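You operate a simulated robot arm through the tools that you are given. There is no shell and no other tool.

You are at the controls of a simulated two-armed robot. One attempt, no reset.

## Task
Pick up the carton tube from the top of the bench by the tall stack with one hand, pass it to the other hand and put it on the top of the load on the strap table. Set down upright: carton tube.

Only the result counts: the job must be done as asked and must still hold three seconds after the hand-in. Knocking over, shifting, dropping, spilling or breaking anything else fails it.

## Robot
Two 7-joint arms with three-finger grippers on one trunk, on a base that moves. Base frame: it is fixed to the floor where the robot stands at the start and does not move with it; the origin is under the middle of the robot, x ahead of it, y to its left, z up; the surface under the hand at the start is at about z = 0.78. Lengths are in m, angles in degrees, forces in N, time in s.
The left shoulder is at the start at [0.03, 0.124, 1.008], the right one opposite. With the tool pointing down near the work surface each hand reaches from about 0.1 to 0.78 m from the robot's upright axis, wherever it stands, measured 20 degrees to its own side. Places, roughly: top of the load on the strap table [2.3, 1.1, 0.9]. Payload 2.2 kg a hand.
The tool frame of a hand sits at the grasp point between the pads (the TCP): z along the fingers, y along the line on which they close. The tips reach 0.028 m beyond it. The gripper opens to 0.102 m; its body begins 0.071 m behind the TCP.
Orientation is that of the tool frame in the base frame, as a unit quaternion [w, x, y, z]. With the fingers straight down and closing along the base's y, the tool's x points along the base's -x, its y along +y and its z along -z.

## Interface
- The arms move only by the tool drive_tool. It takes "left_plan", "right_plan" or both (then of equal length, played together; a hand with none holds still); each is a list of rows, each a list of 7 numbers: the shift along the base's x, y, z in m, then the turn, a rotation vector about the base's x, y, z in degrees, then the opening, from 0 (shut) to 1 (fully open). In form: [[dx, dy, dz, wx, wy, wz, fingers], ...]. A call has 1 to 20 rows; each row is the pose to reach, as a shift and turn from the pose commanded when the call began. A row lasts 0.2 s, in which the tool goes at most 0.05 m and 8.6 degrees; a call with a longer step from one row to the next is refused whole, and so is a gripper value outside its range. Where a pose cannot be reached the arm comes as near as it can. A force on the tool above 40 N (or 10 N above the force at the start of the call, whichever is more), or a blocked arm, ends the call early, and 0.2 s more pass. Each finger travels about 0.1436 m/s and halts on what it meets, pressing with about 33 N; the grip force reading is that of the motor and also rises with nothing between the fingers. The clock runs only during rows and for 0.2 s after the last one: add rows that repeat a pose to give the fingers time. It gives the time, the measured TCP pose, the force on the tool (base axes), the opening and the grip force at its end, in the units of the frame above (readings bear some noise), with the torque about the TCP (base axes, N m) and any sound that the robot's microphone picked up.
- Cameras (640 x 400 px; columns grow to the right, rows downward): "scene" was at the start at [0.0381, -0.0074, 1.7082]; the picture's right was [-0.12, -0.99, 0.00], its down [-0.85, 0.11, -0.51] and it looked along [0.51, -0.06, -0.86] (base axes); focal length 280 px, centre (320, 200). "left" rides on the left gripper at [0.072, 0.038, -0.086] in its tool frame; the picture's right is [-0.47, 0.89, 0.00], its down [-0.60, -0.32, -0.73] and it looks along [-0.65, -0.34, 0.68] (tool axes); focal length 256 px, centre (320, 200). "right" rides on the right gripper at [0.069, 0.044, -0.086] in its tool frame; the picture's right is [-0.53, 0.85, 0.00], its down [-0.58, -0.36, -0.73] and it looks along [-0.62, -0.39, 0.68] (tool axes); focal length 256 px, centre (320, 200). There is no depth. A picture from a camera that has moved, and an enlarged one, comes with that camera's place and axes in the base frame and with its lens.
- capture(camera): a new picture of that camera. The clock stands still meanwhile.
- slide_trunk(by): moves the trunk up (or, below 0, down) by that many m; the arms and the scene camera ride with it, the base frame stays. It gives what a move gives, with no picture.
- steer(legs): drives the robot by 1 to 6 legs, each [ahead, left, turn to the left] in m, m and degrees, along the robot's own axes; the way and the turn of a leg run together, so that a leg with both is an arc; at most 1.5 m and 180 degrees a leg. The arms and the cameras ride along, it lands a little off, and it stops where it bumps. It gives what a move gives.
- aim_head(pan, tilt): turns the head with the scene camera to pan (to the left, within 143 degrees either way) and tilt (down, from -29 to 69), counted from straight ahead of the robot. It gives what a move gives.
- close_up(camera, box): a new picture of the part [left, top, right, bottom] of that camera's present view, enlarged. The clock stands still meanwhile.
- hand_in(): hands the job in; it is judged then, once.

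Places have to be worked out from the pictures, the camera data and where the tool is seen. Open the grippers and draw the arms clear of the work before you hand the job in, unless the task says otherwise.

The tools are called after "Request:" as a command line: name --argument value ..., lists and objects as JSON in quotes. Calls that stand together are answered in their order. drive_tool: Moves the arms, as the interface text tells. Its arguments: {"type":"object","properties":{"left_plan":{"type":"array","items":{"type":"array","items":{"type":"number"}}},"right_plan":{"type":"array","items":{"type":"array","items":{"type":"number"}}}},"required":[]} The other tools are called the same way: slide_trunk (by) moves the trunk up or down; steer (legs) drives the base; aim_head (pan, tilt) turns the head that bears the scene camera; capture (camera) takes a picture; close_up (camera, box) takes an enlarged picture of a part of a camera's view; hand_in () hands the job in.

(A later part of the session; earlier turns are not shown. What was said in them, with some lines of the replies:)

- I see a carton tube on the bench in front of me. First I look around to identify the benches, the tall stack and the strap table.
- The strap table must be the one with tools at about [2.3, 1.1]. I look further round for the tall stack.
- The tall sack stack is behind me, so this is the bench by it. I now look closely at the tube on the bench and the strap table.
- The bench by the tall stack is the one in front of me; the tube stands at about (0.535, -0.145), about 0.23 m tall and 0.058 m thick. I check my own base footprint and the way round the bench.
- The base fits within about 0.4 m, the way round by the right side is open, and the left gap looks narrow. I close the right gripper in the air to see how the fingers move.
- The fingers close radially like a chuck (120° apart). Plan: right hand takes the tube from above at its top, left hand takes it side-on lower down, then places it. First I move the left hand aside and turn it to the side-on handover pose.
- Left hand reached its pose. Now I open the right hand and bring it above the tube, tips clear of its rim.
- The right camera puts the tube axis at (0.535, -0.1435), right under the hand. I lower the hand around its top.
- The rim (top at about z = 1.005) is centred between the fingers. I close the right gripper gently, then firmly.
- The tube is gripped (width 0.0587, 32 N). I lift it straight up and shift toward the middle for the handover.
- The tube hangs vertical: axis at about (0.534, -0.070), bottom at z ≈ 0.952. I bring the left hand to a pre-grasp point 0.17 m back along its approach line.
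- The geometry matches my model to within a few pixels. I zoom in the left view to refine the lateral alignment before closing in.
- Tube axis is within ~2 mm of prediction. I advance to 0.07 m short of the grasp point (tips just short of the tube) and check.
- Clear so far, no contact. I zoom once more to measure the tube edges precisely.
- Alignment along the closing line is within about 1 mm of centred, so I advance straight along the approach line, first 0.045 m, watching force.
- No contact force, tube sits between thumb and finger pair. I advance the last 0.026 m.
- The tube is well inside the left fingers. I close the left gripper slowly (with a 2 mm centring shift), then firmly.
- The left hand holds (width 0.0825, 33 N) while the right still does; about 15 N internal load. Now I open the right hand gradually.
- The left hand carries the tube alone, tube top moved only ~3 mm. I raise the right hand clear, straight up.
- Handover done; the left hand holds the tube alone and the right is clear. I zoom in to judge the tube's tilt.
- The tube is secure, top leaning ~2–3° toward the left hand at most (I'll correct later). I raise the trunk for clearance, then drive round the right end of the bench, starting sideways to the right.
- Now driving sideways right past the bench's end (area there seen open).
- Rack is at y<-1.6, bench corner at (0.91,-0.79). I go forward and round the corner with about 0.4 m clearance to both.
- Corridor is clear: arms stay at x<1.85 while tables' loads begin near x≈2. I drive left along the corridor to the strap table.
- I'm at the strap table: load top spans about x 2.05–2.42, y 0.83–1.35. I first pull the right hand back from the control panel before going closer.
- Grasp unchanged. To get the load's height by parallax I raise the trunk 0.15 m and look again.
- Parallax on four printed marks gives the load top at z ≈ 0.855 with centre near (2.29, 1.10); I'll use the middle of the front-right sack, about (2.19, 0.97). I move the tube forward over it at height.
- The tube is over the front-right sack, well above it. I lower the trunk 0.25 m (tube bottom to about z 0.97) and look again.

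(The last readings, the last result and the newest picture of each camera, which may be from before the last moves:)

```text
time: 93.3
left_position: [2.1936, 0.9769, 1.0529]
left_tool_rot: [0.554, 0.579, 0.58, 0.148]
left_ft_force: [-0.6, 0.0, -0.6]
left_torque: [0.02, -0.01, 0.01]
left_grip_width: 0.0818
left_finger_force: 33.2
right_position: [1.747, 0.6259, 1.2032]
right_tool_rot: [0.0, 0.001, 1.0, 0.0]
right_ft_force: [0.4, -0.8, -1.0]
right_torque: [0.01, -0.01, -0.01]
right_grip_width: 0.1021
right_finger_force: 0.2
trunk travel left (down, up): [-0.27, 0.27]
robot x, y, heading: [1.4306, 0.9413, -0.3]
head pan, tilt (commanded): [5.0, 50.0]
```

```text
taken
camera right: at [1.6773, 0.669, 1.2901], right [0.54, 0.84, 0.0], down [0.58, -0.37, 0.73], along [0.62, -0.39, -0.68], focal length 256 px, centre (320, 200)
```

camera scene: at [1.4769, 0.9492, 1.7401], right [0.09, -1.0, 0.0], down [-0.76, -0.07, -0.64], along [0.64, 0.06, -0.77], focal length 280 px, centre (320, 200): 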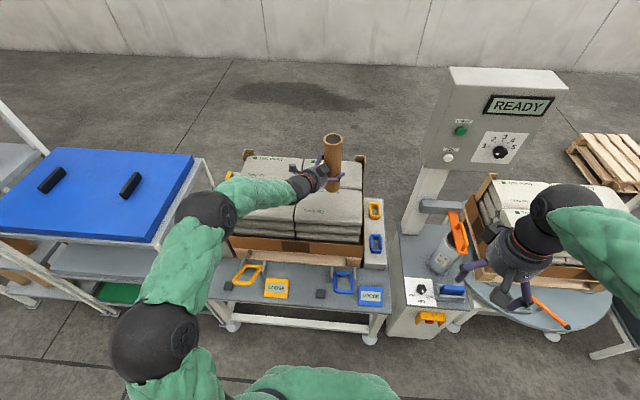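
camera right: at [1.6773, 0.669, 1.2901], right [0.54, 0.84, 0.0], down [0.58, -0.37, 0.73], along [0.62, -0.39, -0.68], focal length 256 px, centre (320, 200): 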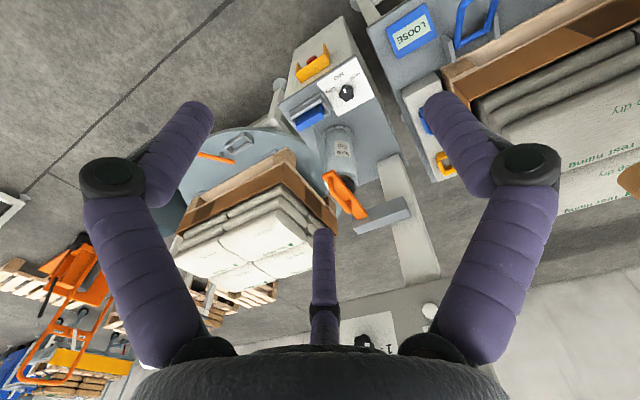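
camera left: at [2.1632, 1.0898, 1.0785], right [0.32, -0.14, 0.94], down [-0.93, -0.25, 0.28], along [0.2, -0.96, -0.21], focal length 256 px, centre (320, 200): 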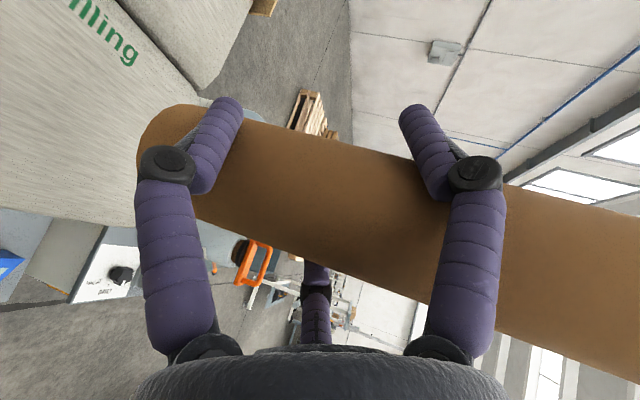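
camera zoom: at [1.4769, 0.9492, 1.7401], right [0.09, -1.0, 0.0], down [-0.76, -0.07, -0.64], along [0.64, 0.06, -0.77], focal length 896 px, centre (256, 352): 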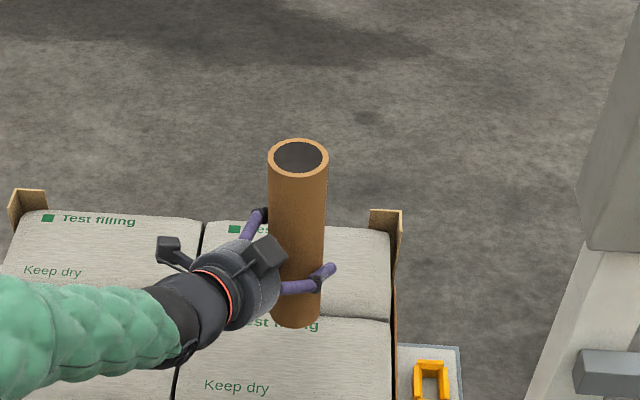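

I use the left camera to measure the held tube's axis direction accurately for tilt correction.

Request:
close_up --camera "left" --box '[180, 100, 420, 250]'

Request:
close_up --camera "left" --box '[400, 150, 640, 300]'

Request:
close_up --camera "left" --box '[400, 250, 640, 400]'

Request:
close_up --camera "left" --box '[120, 80, 360, 230]'

```text
2.67 times, centred on (300, 175) of left
camera zoom: at [2.1632, 1.0898, 1.0785], right [0.32, -0.14, 0.94], down [-0.93, -0.25, 0.28], along [0.2, -0.96, -0.21], focal length 683 px, centre (373, 267)
```

zoom: 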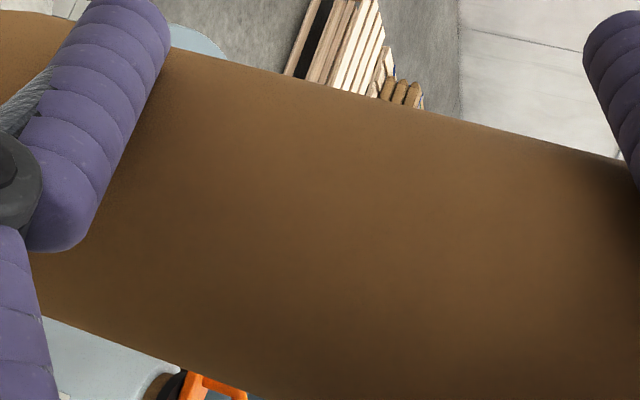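

```text
2.67 times, centred on (520, 225) of left
camera zoom: at [2.1632, 1.0898, 1.0785], right [0.32, -0.14, 0.94], down [-0.93, -0.25, 0.28], along [0.2, -0.96, -0.21], focal length 683 px, centre (-213, 133)
```

zoom: 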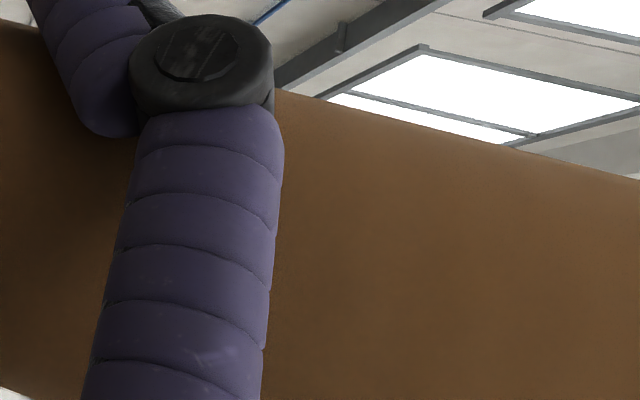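

```text
2.67 times, centred on (520, 325) of left
camera zoom: at [2.1632, 1.0898, 1.0785], right [0.32, -0.14, 0.94], down [-0.93, -0.25, 0.28], along [0.2, -0.96, -0.21], focal length 683 px, centre (-213, -133)
```

zoom: 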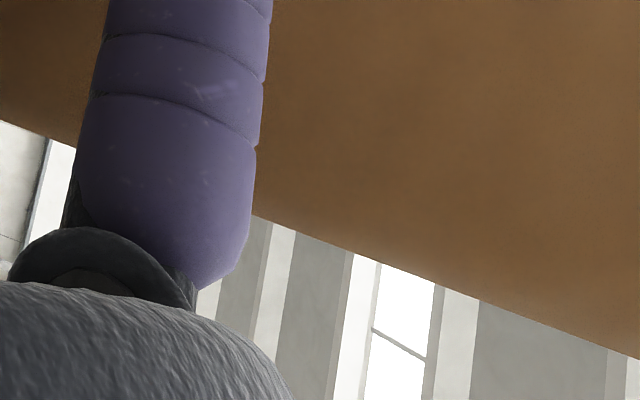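

```text
2.67 times, centred on (240, 155) of left
camera zoom: at [2.1632, 1.0898, 1.0785], right [0.32, -0.14, 0.94], down [-0.93, -0.25, 0.28], along [0.2, -0.96, -0.21], focal length 683 px, centre (533, 320)
```

zoom: 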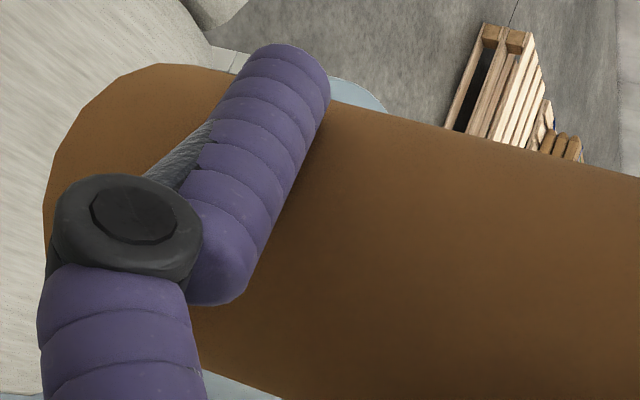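

The tube's top leans about 1.4° toward the hand; I apply a ~1.6° correction about the closing axis while lowering 0.08 m (bottom to about z 0.89).

Request:
drive_tool --left_plan '[[0, 0, -0.02, 0.27, 0.46, 0, 0], [0, 0, -0.04, 0.53, 0.92, 0, 0], [0, 0, -0.06, 0.8, 1.386, 0, 0], [0, 0, -0.08, 0.8, 1.386, 0, 0], [0, 0, -0.08, 0.8, 1.386, 0, 0]]'

Request:
capture --camera "left"

Request:
close_up --camera "scene" --box '[240, 120, 440, 245]'

```text
time: 94.5
left_position: [2.1933, 0.9769, 0.9726]
left_tool_rot: [0.543, 0.586, 0.584, 0.145]
left_ft_force: [-0.6, -0.6, -1.2]
left_torque: [0.03, 0.01, -0.03]
left_grip_width: 0.0818
left_finger_force: 33.4
right_position: [1.7477, 0.6253, 1.2021]
right_tool_rot: [0.0, 0.0, 1.0, -0.001]
right_ft_force: [0.3, -0.4, 0.7]
right_torque: [0.01, 0.01, 0.03]
right_grip_width: 0.1022
right_finger_force: 0.1
trunk travel left (down, up): [-0.27, 0.27]
robot x, y, heading: [1.4296, 0.9416, -0.2]
head pan, tilt (commanded): [5.0, 50.0]
```

```text
taken
camera left: at [2.1633, 1.0894, 1.0004], right [0.34, -0.15, 0.93], down [-0.92, -0.25, 0.29], along [0.19, -0.96, -0.22], focal length 256 px, centre (320, 200)
```

left: 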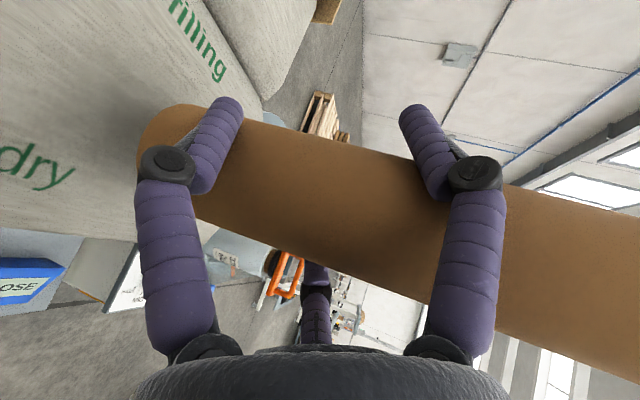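

```text
3.20 times, centred on (340, 182) of scene
camera zoom: at [1.4767, 0.9492, 1.74], right [0.09, -1.0, 0.0], down [-0.76, -0.07, -0.64], along [0.64, 0.06, -0.77], focal length 896 px, centre (256, 256)
```

zoom: 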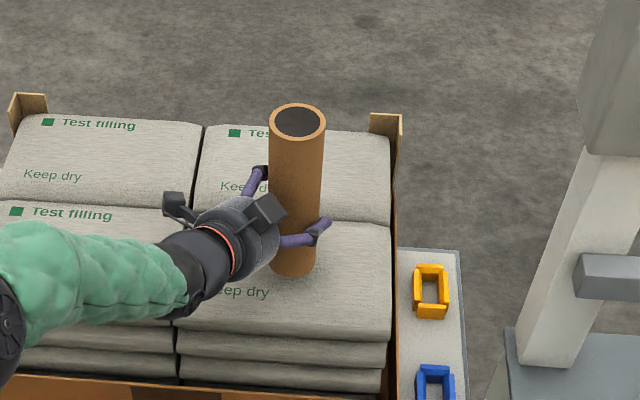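

The gap is about 3 cm and shrinking as expected. I lower gently by 0.018 m, reading force.

Request:
drive_tool --left_plan '[[0, 0, -0.004, 0, 0, 0, 0], [0, 0, -0.008, 0, 0, 0, 0], [0, 0, -0.011, 0, 0, 0, 0], [0, 0, -0.014, 0, 0, 0, 0], [0, 0, -0.016, 0, 0, 0, 0], [0, 0, -0.018, 0, 0, 0, 0]]'

Request:
close_up --camera "scene" --box '[280, 140, 400, 220]'

Request:
close_up --camera "left" --box '[60, 60, 300, 210]'

```text
time: 95.9
left_position: [2.1925, 0.9771, 0.9541]
left_tool_rot: [0.543, 0.586, 0.584, 0.145]
left_ft_force: [-0.8, 0.1, -0.5]
left_torque: [0.01, 0.02, 0.0]
left_grip_width: 0.0819
left_finger_force: 32.8
right_position: [1.7467, 0.6251, 1.2037]
right_tool_rot: [0.0, 0.001, 1.0, 0.0]
right_ft_force: [0.5, 0.6, 0.2]
right_torque: [0.02, 0.02, 0.03]
right_grip_width: 0.1021
right_finger_force: 0.1
trunk travel left (down, up): [-0.27, 0.27]
robot x, y, heading: [1.4303, 0.9414, -0.1]
head pan, tilt (commanded): [5.0, 50.0]
```

```text
5.00 times, centred on (340, 180) of scene
camera zoom: at [1.477, 0.9492, 1.74], right [0.09, -1.0, 0.0], down [-0.76, -0.07, -0.64], along [0.64, 0.06, -0.77], focal length 1400 px, centre (220, 300)
```

zoom: 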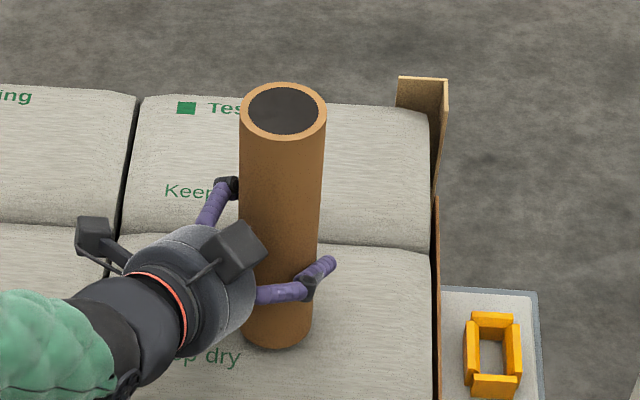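

```text
2.67 times, centred on (180, 135) of left
camera zoom: at [2.1633, 1.0896, 0.9819], right [0.34, -0.15, 0.93], down [-0.92, -0.25, 0.3], along [0.19, -0.96, -0.22], focal length 683 px, centre (693, 373)
```

zoom: 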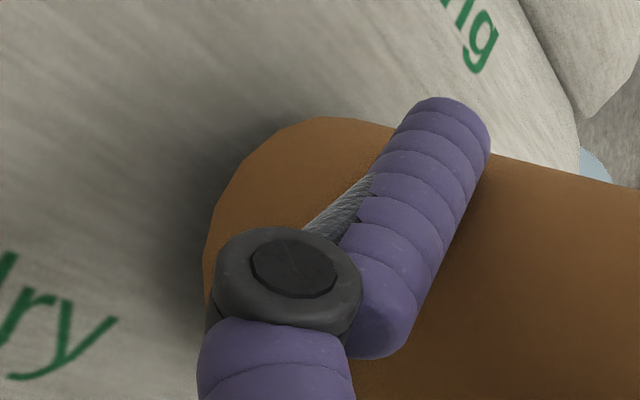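

No contact yet, the contact shadow shows about 1–1.5 cm left. I continue down in 2 mm steps.

Request:
drive_tool --left_plan '[[0, 0, -0.002, 0, 0, 0, 0], [0, 0, -0.004, 0, 0, 0, 0], [0, 0, -0.006, 0, 0, 0, 0], [0, 0, -0.008, 0, 0, 0, 0], [0, 0, -0.009, 0, 0, 0, 0]]'

Request:
close_up --camera "left" --box '[60, 60, 300, 210]'

```text
time: 97.1
left_position: [2.1935, 0.9773, 0.9466]
left_tool_rot: [0.543, 0.585, 0.585, 0.145]
left_ft_force: [-0.5, -1.1, -1.6]
left_torque: [0.02, -0.01, 0.05]
left_grip_width: 0.0816
left_finger_force: 33.1
right_position: [1.7465, 0.6257, 1.2032]
right_tool_rot: [0.0, 0.001, 1.0, -0.001]
right_ft_force: [0.5, 0.1, 0.2]
right_torque: [-0.01, 0.0, 0.0]
right_grip_width: 0.102
right_finger_force: 0.1
trunk travel left (down, up): [-0.27, 0.27]
robot x, y, heading: [1.4289, 0.9439, -0.3]
head pan, tilt (commanded): [5.0, 50.0]
```

```text
2.67 times, centred on (180, 135) of left
camera zoom: at [2.1641, 1.0896, 0.9738], right [0.34, -0.15, 0.93], down [-0.92, -0.25, 0.3], along [0.19, -0.96, -0.22], focal length 683 px, centre (693, 373)
```

zoom: 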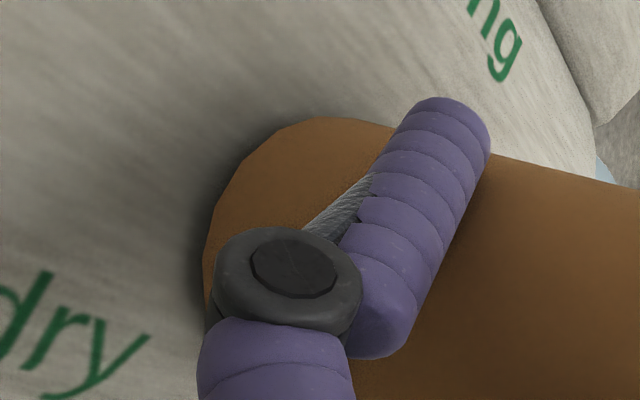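

Still free, the contact shadow tightens. I go on by 5 mm.

Request:
drive_tool --left_plan '[[0, 0, -0.0015, 0, 0, 0, 0], [0, 0, -0.003, 0, 0, 0, 0], [0, 0, -0.004, 0, 0, 0, 0], [0, 0, -0.005, 0, 0, 0, 0]]'

Request:
close_up --camera "left" --box '[60, 60, 300, 210]'

```text
time: 98.1
left_position: [2.1941, 0.9773, 0.9415]
left_tool_rot: [0.543, 0.585, 0.585, 0.145]
left_ft_force: [-2.0, 0.7, 2.6]
left_torque: [0.09, 0.03, 0.0]
left_grip_width: 0.0819
left_finger_force: 33.1
right_position: [1.7459, 0.6254, 1.2037]
right_tool_rot: [0.0, 0.002, 1.0, 0.0]
right_ft_force: [0.5, 0.5, 0.4]
right_torque: [0.0, 0.01, -0.03]
right_grip_width: 0.1019
right_finger_force: 0.1
trunk travel left (down, up): [-0.27, 0.27]
robot x, y, heading: [1.431, 0.9418, -0.0]
head pan, tilt (commanded): [5.0, 50.0]
```

```text
2.67 times, centred on (180, 135) of left
camera zoom: at [2.1643, 1.0899, 0.9695], right [0.34, -0.15, 0.93], down [-0.92, -0.25, 0.29], along [0.19, -0.96, -0.22], focal length 683 px, centre (693, 373)
```

zoom: 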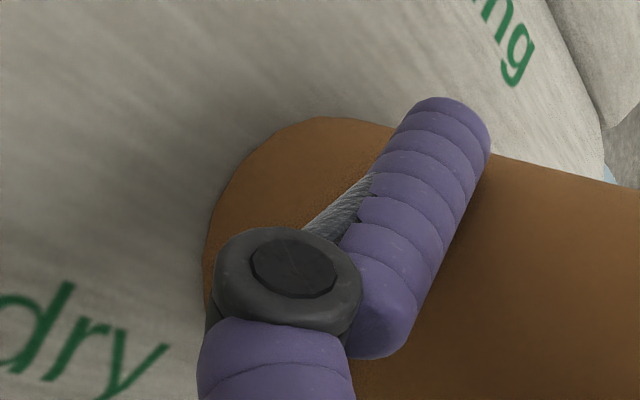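

A first touch: vertical force rose to +2.6 N. I press 1.5 mm more in tiny steps to seat it.

Request:
drive_tool --left_plan '[[0, 0, -0.0005, 0, 0, 0, 0], [0, 0, -0.001, 0, 0, 0, 0], [0, 0, -0.0015, 0, 0, 0, 0], [0, 0, -0.0015, 0, 0, 0, 0]]'

Request:
close_up --camera "left" --box '[60, 60, 300, 210]'

Request:
close_up --camera "scene" --box '[280, 140, 400, 220]'

```text
time: 99.1
left_position: [2.1928, 0.9769, 0.9425]
left_tool_rot: [0.543, 0.585, 0.584, 0.148]
left_ft_force: [2.5, 1.3, 9.2]
left_torque: [0.17, -0.43, -0.04]
left_grip_width: 0.0819
left_finger_force: 32.8
right_position: [1.7454, 0.6254, 1.2028]
right_tool_rot: [0.0, 0.001, 1.0, 0.001]
right_ft_force: [-0.8, 0.3, 0.1]
right_torque: [0.0, -0.01, -0.02]
right_grip_width: 0.1022
right_finger_force: 0.0
trunk travel left (down, up): [-0.27, 0.27]
robot x, y, heading: [1.428, 0.9437, -0.2]
head pan, tilt (commanded): [5.0, 50.0]
```

```text
2.67 times, centred on (180, 135) of left
camera zoom: at [2.1639, 1.0898, 0.9692], right [0.34, -0.15, 0.93], down [-0.92, -0.25, 0.29], along [0.19, -0.96, -0.22], focal length 683 px, centre (693, 373)
```

zoom: 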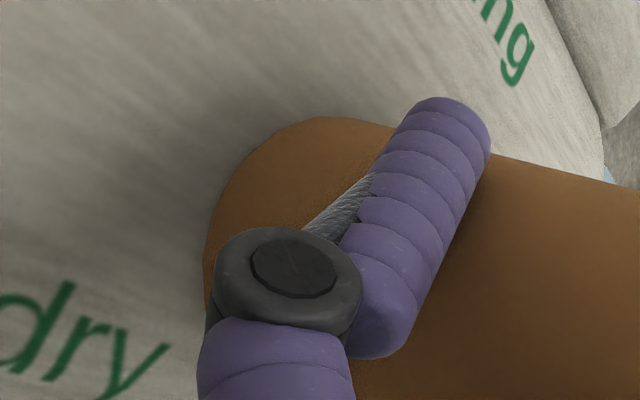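

```text
5.00 times, centred on (340, 180) of scene
camera zoom: at [1.476, 0.9493, 1.7401], right [0.09, -1.0, 0.0], down [-0.76, -0.07, -0.64], along [0.64, 0.06, -0.77], focal length 1400 px, centre (220, 300)
```

zoom: 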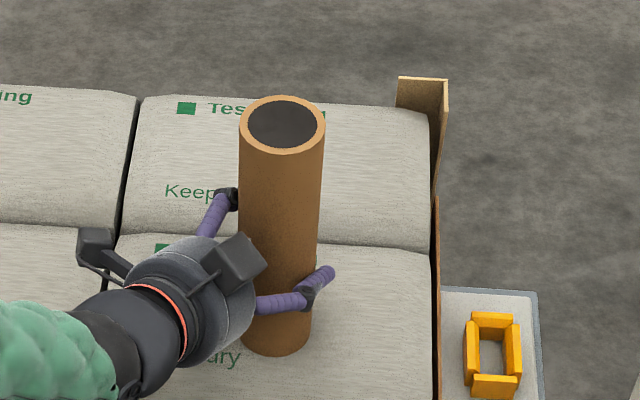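

Now about 9 N on the load, tube seated upright. I ease to a lighter press, then open the left fingers slowly.

Request:
drive_tool --left_plan '[[0, 0, 0.0005, 0, 0, 0, 0], [0, 0, 0.0005, 0, 0, 0, 0]]'

```text
time: 99.7
left_position: [2.1934, 0.9769, 0.9408]
left_tool_rot: [0.544, 0.585, 0.584, 0.146]
left_ft_force: [3.9, 1.6, 11.5]
left_torque: [0.23, -0.57, 0.03]
left_grip_width: 0.082
left_finger_force: 33.5
right_position: [1.7454, 0.6258, 1.2028]
right_tool_rot: [0.0, 0.001, 1.0, 0.0]
right_ft_force: [0.2, -0.4, 0.5]
right_torque: [-0.03, 0.0, 0.02]
right_grip_width: 0.1021
right_finger_force: 0.0
trunk travel left (down, up): [-0.27, 0.27]
robot x, y, heading: [1.4289, 0.9429, 0.1]
head pan, tilt (commanded): [5.0, 50.0]
```

Still ~11 N (arm settling). I ease a bit more and begin opening very slowly.

Request:
drive_tool --left_plan '[[0, 0, 0.0005, 0, 0, 0, 0], [0, 0, 0.001, 0, 0, 0, 0], [0, 0, 0.001, 0, 0, 0, 0], [0, 0, 0.001, 0, 0, 0, 0]]'

```text
time: 100.7
left_position: [2.193, 0.977, 0.9414]
left_tool_rot: [0.543, 0.585, 0.585, 0.145]
left_ft_force: [3.3, 1.0, 10.1]
left_torque: [0.23, -0.52, 0.02]
left_grip_width: 0.0818
left_finger_force: 33.0
right_position: [1.7468, 0.6249, 1.2015]
right_tool_rot: [0.0, 0.001, 1.0, 0.0]
right_ft_force: [0.5, -0.4, -0.7]
right_torque: [0.0, 0.01, 0.02]
right_grip_width: 0.1021
right_finger_force: 0.1
trunk travel left (down, up): [-0.27, 0.27]
robot x, y, heading: [1.433, 0.9439, -0.1]
head pan, tilt (commanded): [5.0, 50.0]
```

Request:
drive_tool --left_plan '[[0, 0, 0.0005, 0, 0, 0, 0], [0, 0, 0.001, 0, 0, 0, 0], [0, 0, 0.001, 0, 0, 0, 0]]'

Request:
close_up --camera "scene" --box '[280, 140, 400, 220]'

```text
time: 101.5
left_position: [2.1916, 0.9769, 0.9413]
left_tool_rot: [0.542, 0.585, 0.585, 0.145]
left_ft_force: [2.4, 2.6, 7.0]
left_torque: [0.15, -0.38, 0.0]
left_grip_width: 0.0815
left_finger_force: 32.9
right_position: [1.7474, 0.6242, 1.2024]
right_tool_rot: [-0.001, 0.001, 1.0, 0.001]
right_ft_force: [-0.2, -0.6, -0.8]
right_torque: [0.0, -0.01, -0.01]
right_grip_width: 0.1022
right_finger_force: 0.0
trunk travel left (down, up): [-0.27, 0.27]
robot x, y, heading: [1.4235, 0.9429, 0.1]
head pan, tilt (commanded): [5.0, 50.0]
```

```text
5.00 times, centred on (340, 180) of scene
camera zoom: at [1.4763, 0.9493, 1.74], right [0.09, -1.0, 0.0], down [-0.76, -0.07, -0.64], along [0.64, 0.06, -0.77], focal length 1400 px, centre (220, 300)
```

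zoom: 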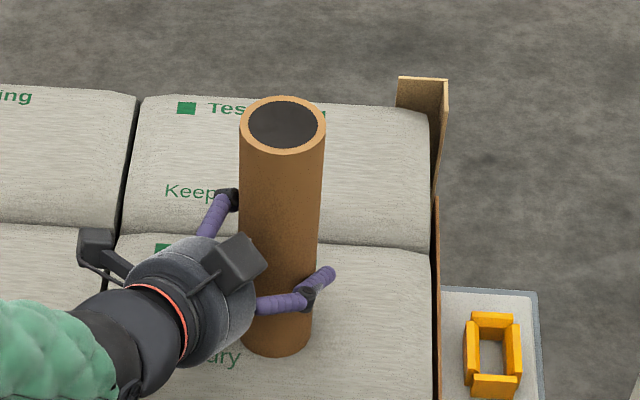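

Force down to 7 N. I open the left fingers slowly now, in tiny increments around the contact width.

Request:
drive_tool --left_plan '[[0, 0, 0, 0, 0, 0, 0.7], [0, 0, 0, 0, 0, 0, 0.76], [0, 0, 0, 0, 0, 0, 0.78], [0, 0, 0, 0, 0, 0, 0.79], [0, 0, 0, 0, 0, 0, 0.8], [0, 0, 0, 0, 0, 0, 0.805], [0, 0, 0, 0, 0, 0, 0.81], [0, 0, 0, 0, 0, 0, 0.815], [0, 0, 0, 0, 0, 0, 0.82], [0, 0, 0, 0, 0, 0, 0.825], [0, 0, 0, 0, 0, 0, 0.83], [0, 0, 0, 0, 0, 0, 0.835], [0, 0, 0, 0, 0, 0, 0.84], [0, 0, 0, 0, 0, 0, 0.85]]'

Request:
close_up --camera "scene" --box '[280, 140, 400, 220]'

Request:
capture --camera "left"

```text
time: 104.5
left_position: [2.1937, 0.9774, 0.9416]
left_tool_rot: [0.543, 0.586, 0.584, 0.145]
left_ft_force: [-0.3, 0.2, -0.3]
left_torque: [0.0, 0.02, -0.02]
left_grip_width: 0.0869
left_finger_force: 0.2
right_position: [1.7455, 0.6247, 1.2032]
right_tool_rot: [0.0, 0.001, 1.0, 0.0]
right_ft_force: [-0.3, 0.5, -0.2]
right_torque: [-0.02, 0.01, 0.02]
right_grip_width: 0.1019
right_finger_force: 0.1
trunk travel left (down, up): [-0.27, 0.27]
robot x, y, heading: [1.4282, 0.9387, -0.1]
head pan, tilt (commanded): [5.0, 50.0]
```

```text
5.00 times, centred on (340, 180) of scene
camera zoom: at [1.4769, 0.9491, 1.74], right [0.09, -1.0, 0.0], down [-0.76, -0.07, -0.64], along [0.64, 0.06, -0.77], focal length 1400 px, centre (220, 300)
```

zoom: 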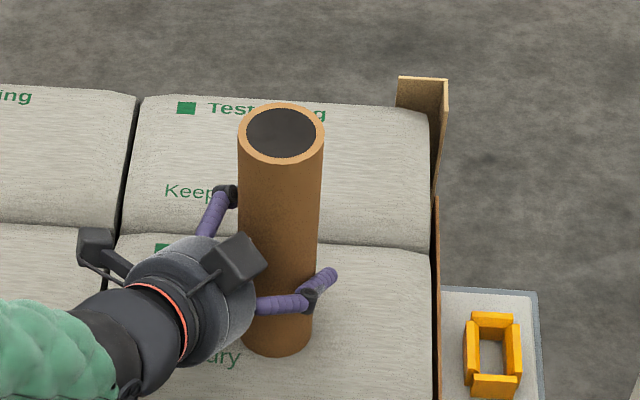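

```text
taken
camera left: at [2.1639, 1.0895, 0.9694], right [0.34, -0.15, 0.93], down [-0.92, -0.25, 0.3], along [0.19, -0.96, -0.22], focal length 256 px, centre (320, 200)
```

left: 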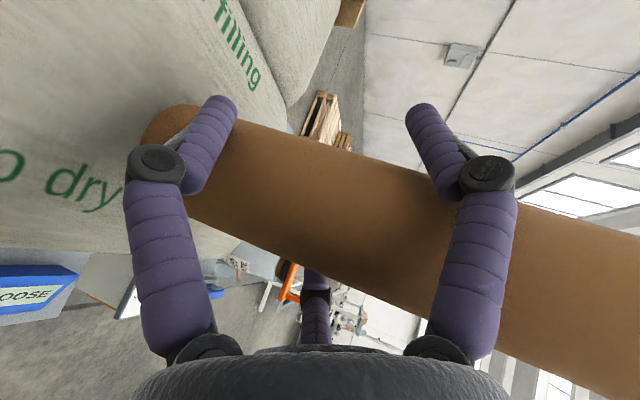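

The tube stands by itself (zero force); its top shifted only ~5 mm as it settled flat. I finish opening the fingers.

Request:
drive_tool --left_plan '[[0, 0, 0, 0, 0, 0, 0.88], [0, 0, 0, 0, 0, 0, 0.91], [0, 0, 0, 0, 0, 0, 0.94], [0, 0, 0, 0, 0, 0, 0.97], [0, 0, 0, 0, 0, 0, 1], [0, 0, 0, 0, 0, 0, 1]]'

Request:
capture --camera "left"

Request:
close_up --camera "left" --box '[150, 90, 470, 290]'

Request:
close_up --camera "scene" --box '[280, 140, 400, 220]'

```text
time: 105.9
left_position: [2.1944, 0.9763, 0.9417]
left_tool_rot: [0.543, 0.586, 0.584, 0.145]
left_ft_force: [0.9, -0.3, -0.2]
left_torque: [0.0, -0.01, -0.01]
left_grip_width: 0.1021
left_finger_force: 0.0
right_position: [1.7467, 0.6258, 1.2019]
right_tool_rot: [0.0, 0.001, 1.0, 0.0]
right_ft_force: [0.1, -0.4, -0.7]
right_torque: [0.0, 0.0, -0.01]
right_grip_width: 0.1021
right_finger_force: 0.0
trunk travel left (down, up): [-0.27, 0.27]
robot x, y, heading: [1.4258, 0.9408, 0.1]
head pan, tilt (commanded): [5.0, 50.0]
```

```text
taken
camera left: at [2.1639, 1.0895, 0.9694], right [0.34, -0.15, 0.93], down [-0.92, -0.25, 0.3], along [0.19, -0.96, -0.22], focal length 256 px, centre (320, 200)
```

left: 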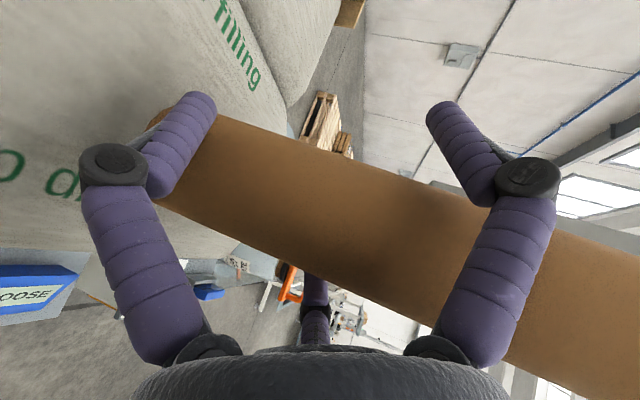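

```text
2.00 times, centred on (310, 190) of left
camera zoom: at [2.1639, 1.0895, 0.9694], right [0.34, -0.15, 0.93], down [-0.92, -0.25, 0.3], along [0.19, -0.96, -0.22], focal length 512 px, centre (340, 220)
```

zoom: 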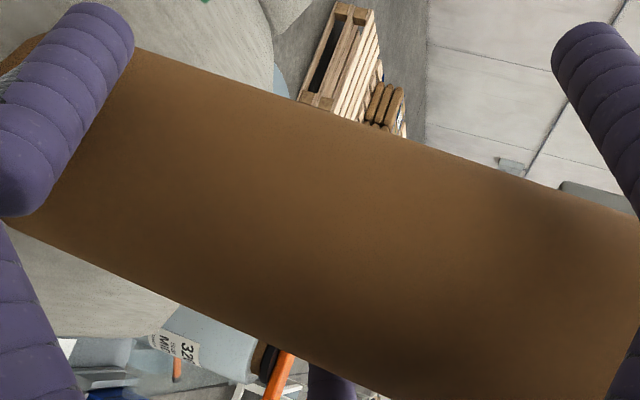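

```text
5.00 times, centred on (340, 180) of scene
camera zoom: at [1.4769, 0.9492, 1.74], right [0.09, -1.0, 0.0], down [-0.76, -0.07, -0.64], along [0.64, 0.06, -0.77], focal length 1400 px, centre (220, 300)
```

zoom: 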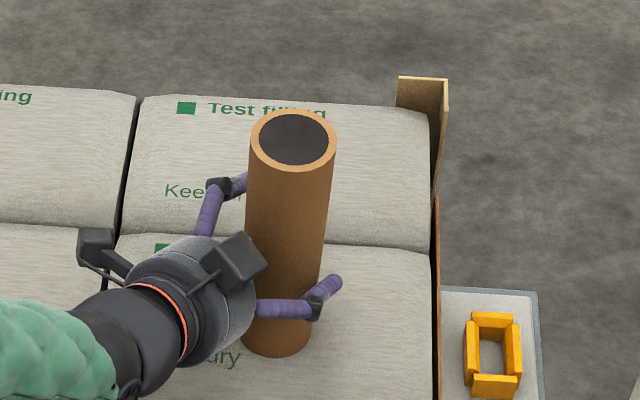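

The tube's top has drifted toward the thumb side (lean now ~4° toward the robot/right). I must see whether it stands by itself or leans on the thumb: I shift the hand 3 mm so the thumb moves away, and watch.

Request:
drive_tool --left_plan '[[-0.0005, -0.0009, 0, 0, 0, 0, 1], [-0.001, -0.0017, 0, 0, 0, 0, 1], [-0.0015, -0.0026, 0, 0, 0, 0, 1], [-0.0015, -0.0026, 0, 0, 0, 0, 1], [-0.0015, -0.0026, 0, 0, 0, 0, 1]]'

Request:
close_up --camera "scene" --box '[280, 140, 400, 220]'

Request:
close_up --camera "left" --box '[150, 90, 470, 290]'

```text
time: 107.1
left_position: [2.1926, 0.9741, 0.9414]
left_tool_rot: [0.543, 0.585, 0.585, 0.145]
left_ft_force: [0.6, -0.2, 0.1]
left_torque: [-0.01, 0.0, 0.04]
left_grip_width: 0.102
left_finger_force: 0.0
right_position: [1.7465, 0.6255, 1.2035]
right_tool_rot: [0.001, 0.001, 1.0, 0.0]
right_ft_force: [-0.4, -1.5, -0.3]
right_torque: [0.02, 0.0, -0.02]
right_grip_width: 0.1018
right_finger_force: 0.0
trunk travel left (down, up): [-0.27, 0.27]
robot x, y, heading: [1.433, 0.9423, -0.1]
head pan, tilt (commanded): [5.0, 50.0]
```

```text
5.00 times, centred on (340, 180) of scene
camera zoom: at [1.4768, 0.9492, 1.74], right [0.09, -1.0, 0.0], down [-0.76, -0.07, -0.64], along [0.64, 0.06, -0.77], focal length 1400 px, centre (220, 300)
```

zoom: 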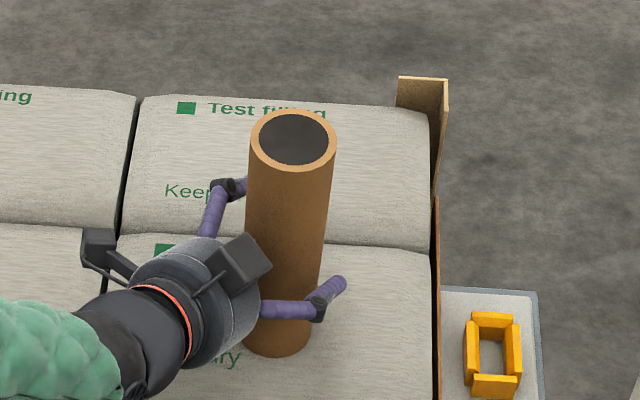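

```text
2.00 times, centred on (310, 190) of left
camera zoom: at [2.1626, 1.0863, 0.9698], right [0.34, -0.15, 0.93], down [-0.92, -0.25, 0.3], along [0.19, -0.96, -0.22], focal length 512 px, centre (340, 220)
```

zoom: 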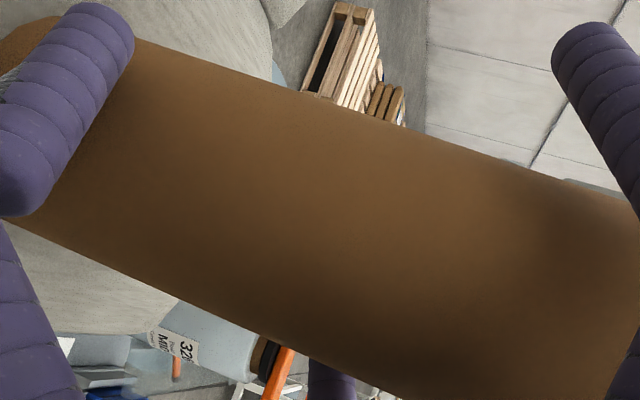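

The rim stayed put exactly, so the tube stands on its own (the sack top slopes a few degrees). I now withdraw the hand straight back in small steps, first 4 cm.

Request:
drive_tool --left_plan '[[-0.0005, -0.0009, 0, 0, 0, 0, 1], [-0.0075, 0.0031, 0.001, 0, 0, 0, 1], [-0.0145, 0.0071, 0.002, 0, 0, 0, 1], [-0.0215, 0.0112, 0.003, 0, 0, 0, 1], [-0.0285, 0.0153, 0.004, 0, 0, 0, 1], [-0.0351, 0.0191, 0.005, 0, 0, 0, 1], [-0.0351, 0.0191, 0.005, 0, 0, 0, 1]]'

Request:
close_up --camera "scene" --box '[280, 140, 400, 220]'

Request:
capture --camera "left"

```text
time: 108.7
left_position: [2.1568, 0.9923, 0.946]
left_tool_rot: [0.542, 0.586, 0.584, 0.145]
left_ft_force: [0.1, 0.4, -0.5]
left_torque: [-0.01, -0.02, 0.0]
left_grip_width: 0.102
left_finger_force: 0.1
right_position: [1.7468, 0.6259, 1.202]
right_tool_rot: [-0.001, 0.001, 1.0, 0.0]
right_ft_force: [0.3, -0.3, -0.3]
right_torque: [-0.01, -0.03, -0.01]
right_grip_width: 0.1021
right_finger_force: 0.0
trunk travel left (down, up): [-0.27, 0.27]
robot x, y, heading: [1.4279, 0.9407, -0.3]
head pan, tilt (commanded): [5.0, 50.0]
```

```text
5.00 times, centred on (340, 180) of scene
camera zoom: at [1.477, 0.9491, 1.74], right [0.09, -1.0, 0.0], down [-0.76, -0.07, -0.64], along [0.64, 0.06, -0.77], focal length 1400 px, centre (220, 300)
```

zoom: 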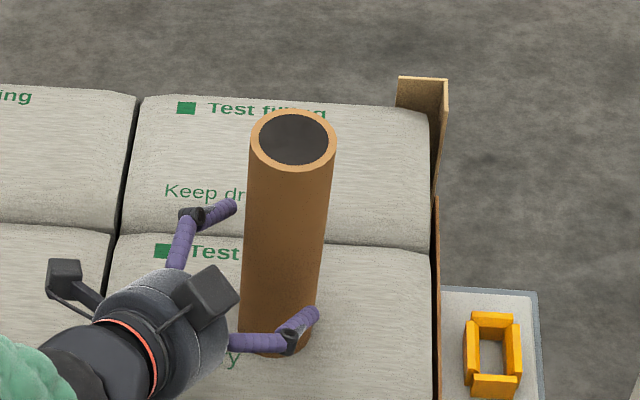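

```text
taken
camera left: at [2.1275, 1.1058, 0.9738], right [0.34, -0.15, 0.93], down [-0.92, -0.25, 0.3], along [0.19, -0.96, -0.22], focal length 256 px, centre (320, 200)
```

left: 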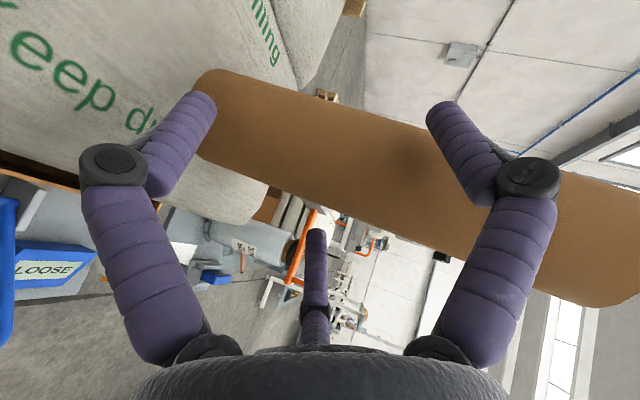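

The tube hasn't moved. I continue the withdrawal another 8 cm.

Request:
drive_tool --left_plan '[[-0.0087, 0.005, 0.001, 0, 0, 0, 1], [-0.0173, 0.01, 0.002, 0, 0, 0, 1], [-0.026, 0.015, 0.003, 0, 0, 0, 1], [-0.0346, 0.02, 0.005, 0, 0, 0, 1], [-0.0433, 0.025, 0.007, 0, 0, 0, 1], [-0.052, 0.03, 0.009, 0, 0, 0, 1], [-0.0606, 0.035, 0.012, 0, 0, 0, 1], [-0.0693, 0.04, 0.015, 0, 0, 0, 1], [-0.0693, 0.04, 0.015, 0, 0, 0, 1]]'

Request:
close_up --camera "scene" --box '[260, 130, 420, 230]'

Request:
capture --camera "left"

```text
time: 110.7
left_position: [2.0873, 1.0336, 0.9625]
left_tool_rot: [0.542, 0.586, 0.585, 0.146]
left_ft_force: [-0.9, -0.5, 0.3]
left_torque: [-0.01, 0.0, 0.02]
left_grip_width: 0.102
left_finger_force: 0.1
right_position: [1.7459, 0.6251, 1.2028]
right_tool_rot: [0.0, 0.001, 1.0, 0.0]
right_ft_force: [0.2, 0.0, 0.0]
right_torque: [-0.02, 0.02, 0.01]
right_grip_width: 0.102
right_finger_force: 0.1
trunk travel left (down, up): [-0.27, 0.27]
robot x, y, heading: [1.4297, 0.9401, -0.1]
head pan, tilt (commanded): [5.0, 50.0]
```

```text
4.00 times, centred on (340, 180) of scene
camera zoom: at [1.4771, 0.9491, 1.74], right [0.09, -1.0, 0.0], down [-0.76, -0.07, -0.64], along [0.64, 0.06, -0.77], focal length 1120 px, centre (240, 280)
```

zoom: 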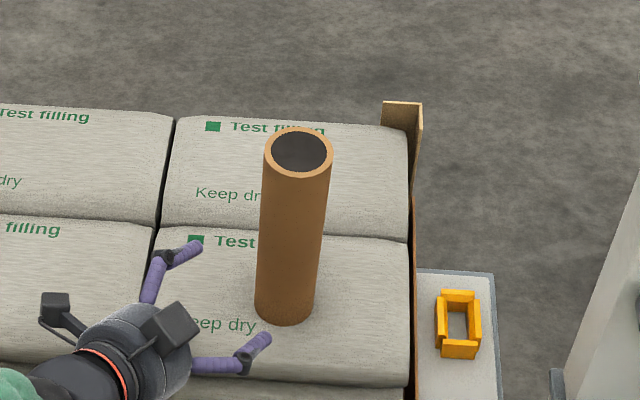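

```text
taken
camera left: at [2.0574, 1.1453, 0.9899], right [0.34, -0.15, 0.93], down [-0.92, -0.25, 0.3], along [0.19, -0.96, -0.22], focal length 256 px, centre (320, 200)
```

left: 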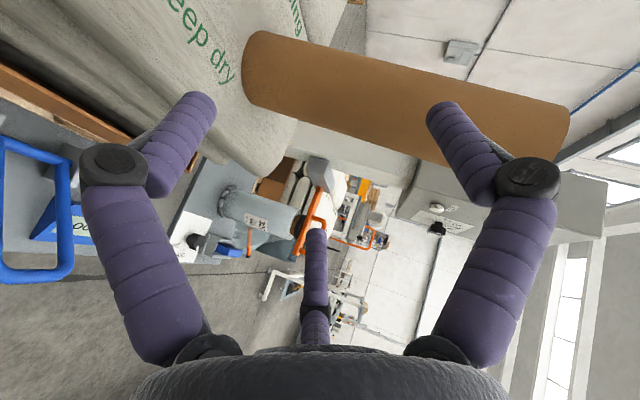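

The hand is clear and the tube stands. I measure its tilt now that both ends are visible in the left view.

Request:
close_up --camera "left" --box '[220, 10, 600, 240]'

Request:
capture --camera "scene"

```text
1.68 times, centred on (410, 125) of left
camera zoom: at [2.0574, 1.1453, 0.9899], right [0.34, -0.15, 0.93], down [-0.92, -0.25, 0.3], along [0.19, -0.96, -0.22], focal length 431 px, centre (168, 326)
```

zoom: 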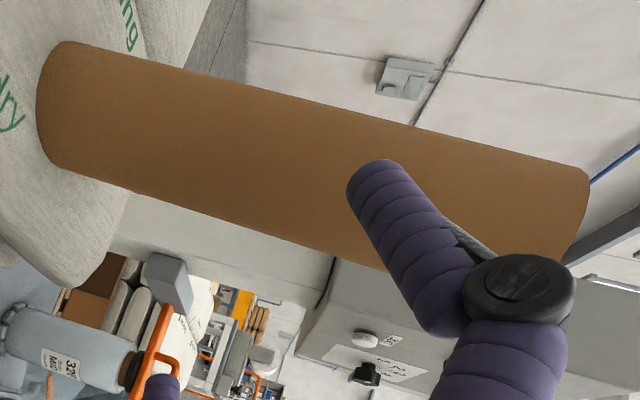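

```text
taken
camera scene: at [1.4771, 0.9491, 1.74], right [0.09, -1.0, 0.0], down [-0.76, -0.07, -0.64], along [0.64, 0.06, -0.77], focal length 280 px, centre (320, 200)
```

scene: 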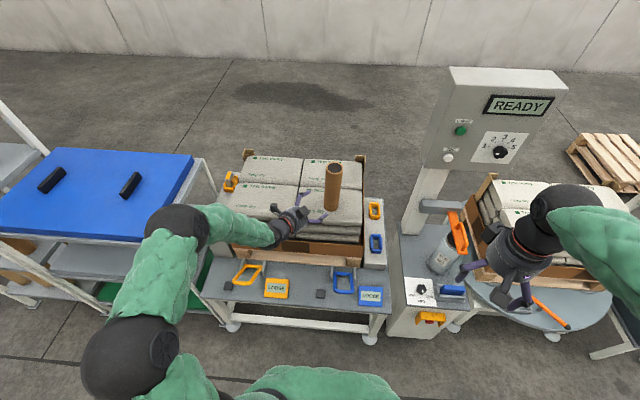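

Tube lean is only about 4° on the sloping sack, stable and unmoved for several seconds. I draw the left arm back and up, away from the load.

Request:
drive_tool --left_plan '[[-0.025, 0.008, 0.01, 0, 0, 0, 1], [-0.05, 0.014, 0.025, 0, 0, 0, 1], [-0.08, 0.018, 0.045, 0, 0, 0, 1], [-0.11, 0.02, 0.065, 0, 0, 0, 1], [-0.14, 0.02, 0.085, 0, 0, 0, 1], [-0.17, 0.02, 0.105, 0, 0, 0, 1], [-0.2, 0.02, 0.125, 0, 0, 0, 1], [-0.23, 0.02, 0.14, 0, 0, 0, 1], [-0.26, 0.02, 0.15, 0, 0, 0, 1], [-0.26, 0.02, 0.15, 0, 0, 0, 1]]'

Request:
capture --camera "scene"

Request:
close_up --camera "scene" --box '[260, 130, 420, 230]'

```text
time: 112.9
left_position: [1.8271, 1.053, 1.1109]
left_tool_rot: [0.543, 0.585, 0.585, 0.145]
left_ft_force: [0.1, 0.2, -0.4]
left_torque: [-0.01, 0.01, 0.0]
left_grip_width: 0.102
left_finger_force: 0.1
right_position: [1.7474, 0.6248, 1.2026]
right_tool_rot: [0.0, 0.001, 1.0, 0.0]
right_ft_force: [-0.6, 0.2, 0.2]
right_torque: [0.03, 0.03, 0.0]
right_grip_width: 0.102
right_finger_force: 0.1
trunk travel left (down, up): [-0.27, 0.27]
robot x, y, heading: [1.4289, 0.9414, -0.1]
head pan, tilt (commanded): [5.0, 50.0]
```

```text
taken
camera scene: at [1.4777, 0.9493, 1.74], right [0.09, -1.0, 0.0], down [-0.76, -0.07, -0.64], along [0.64, 0.06, -0.77], focal length 280 px, centre (320, 200)
```

scene: 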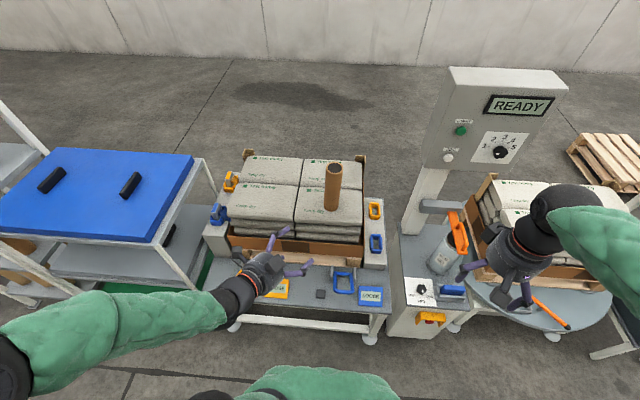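

```text
4.00 times, centred on (340, 180) of scene
camera zoom: at [1.4777, 0.9493, 1.74], right [0.09, -1.0, 0.0], down [-0.76, -0.07, -0.64], along [0.64, 0.06, -0.77], focal length 1120 px, centre (240, 280)
```

zoom: 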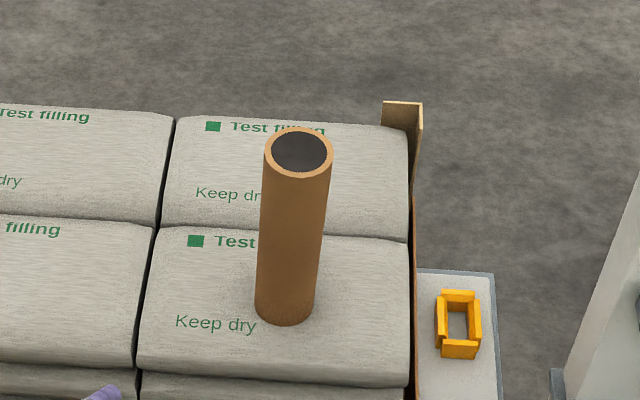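

The tube stands unmoved. I back the base off 0.2 m to be well clear and take a last look.

Request:
steer --legs '[[-0.2, 0, 0]]'

Request:
capture --camera "scene"

Request:
close_up --camera "scene" --box '[240, 80, 420, 200]'

```text
time: 114.5
left_position: [1.6237, 1.0531, 1.1108]
left_tool_rot: [0.543, 0.586, 0.584, 0.145]
left_ft_force: [0.5, -0.6, 0.1]
left_torque: [0.03, -0.01, 0.0]
left_grip_width: 0.1022
left_finger_force: 0.0
right_position: [1.5443, 0.6261, 1.2038]
right_tool_rot: [0.001, 0.001, 1.0, 0.0]
right_ft_force: [-0.8, 0.2, 0.6]
right_torque: [-0.03, -0.01, -0.03]
right_grip_width: 0.1019
right_finger_force: 0.0
trunk travel left (down, up): [-0.27, 0.27]
robot x, y, heading: [1.2267, 0.9449, -0.0]
head pan, tilt (commanded): [5.0, 50.0]
```

```text
taken
camera scene: at [1.2728, 0.9495, 1.7401], right [0.09, -1.0, 0.0], down [-0.76, -0.07, -0.64], along [0.64, 0.06, -0.77], focal length 280 px, centre (320, 200)
```

scene: 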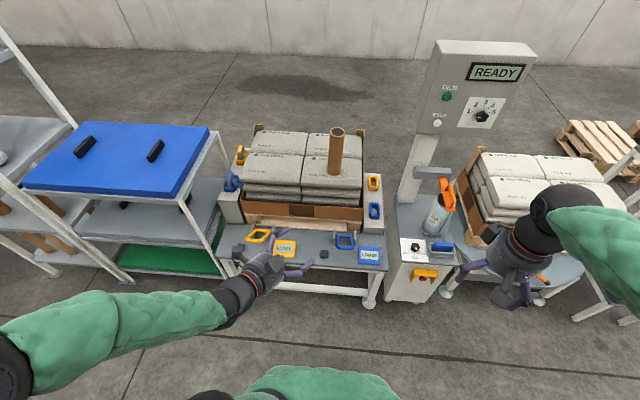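

```text
3.33 times, centred on (330, 140) of scene
camera zoom: at [1.2728, 0.9495, 1.7401], right [0.09, -1.0, 0.0], down [-0.76, -0.07, -0.64], along [0.64, 0.06, -0.77], focal length 934 px, centre (287, 400)
```

zoom: 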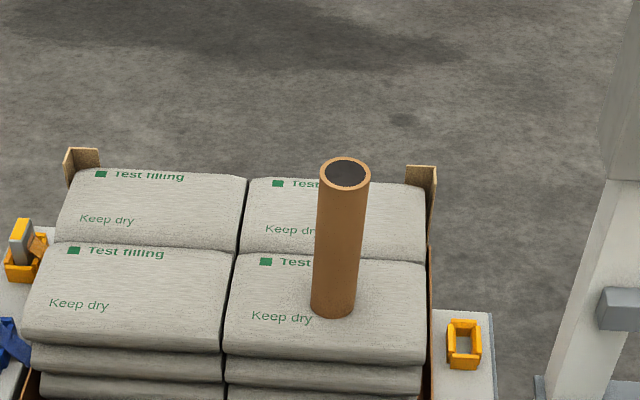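

The carton tube stands upright on the load's top, nothing else has moved, both grippers are open and the arms are clear. I hand the job in.

Request:
hand_in

```text
The job is handed in.
```

The carton tube is standing upright on the front-right sack of the load on the strap table, and I've handed the job in. No verdict has come back.

- **Pick-up and pass:** the right hand took the tube from the bench by the tall stack. It passed the tube to the left hand in mid-air, with both hands gripping it before the right let go.
- **Set-down:** the tube leans about 4–5°, mostly toward where the robot stood, because the sack top seems to slope there. It stands by itself. It did not move while I withdrew the hand, and it looked the same in pictures over about 10 seconds afterwards.
- **Surroundings:** I saw nothing else knocked over or shifted. Both grippers are open, and the robot has backed off 0.2 m from the table with its arms clear.
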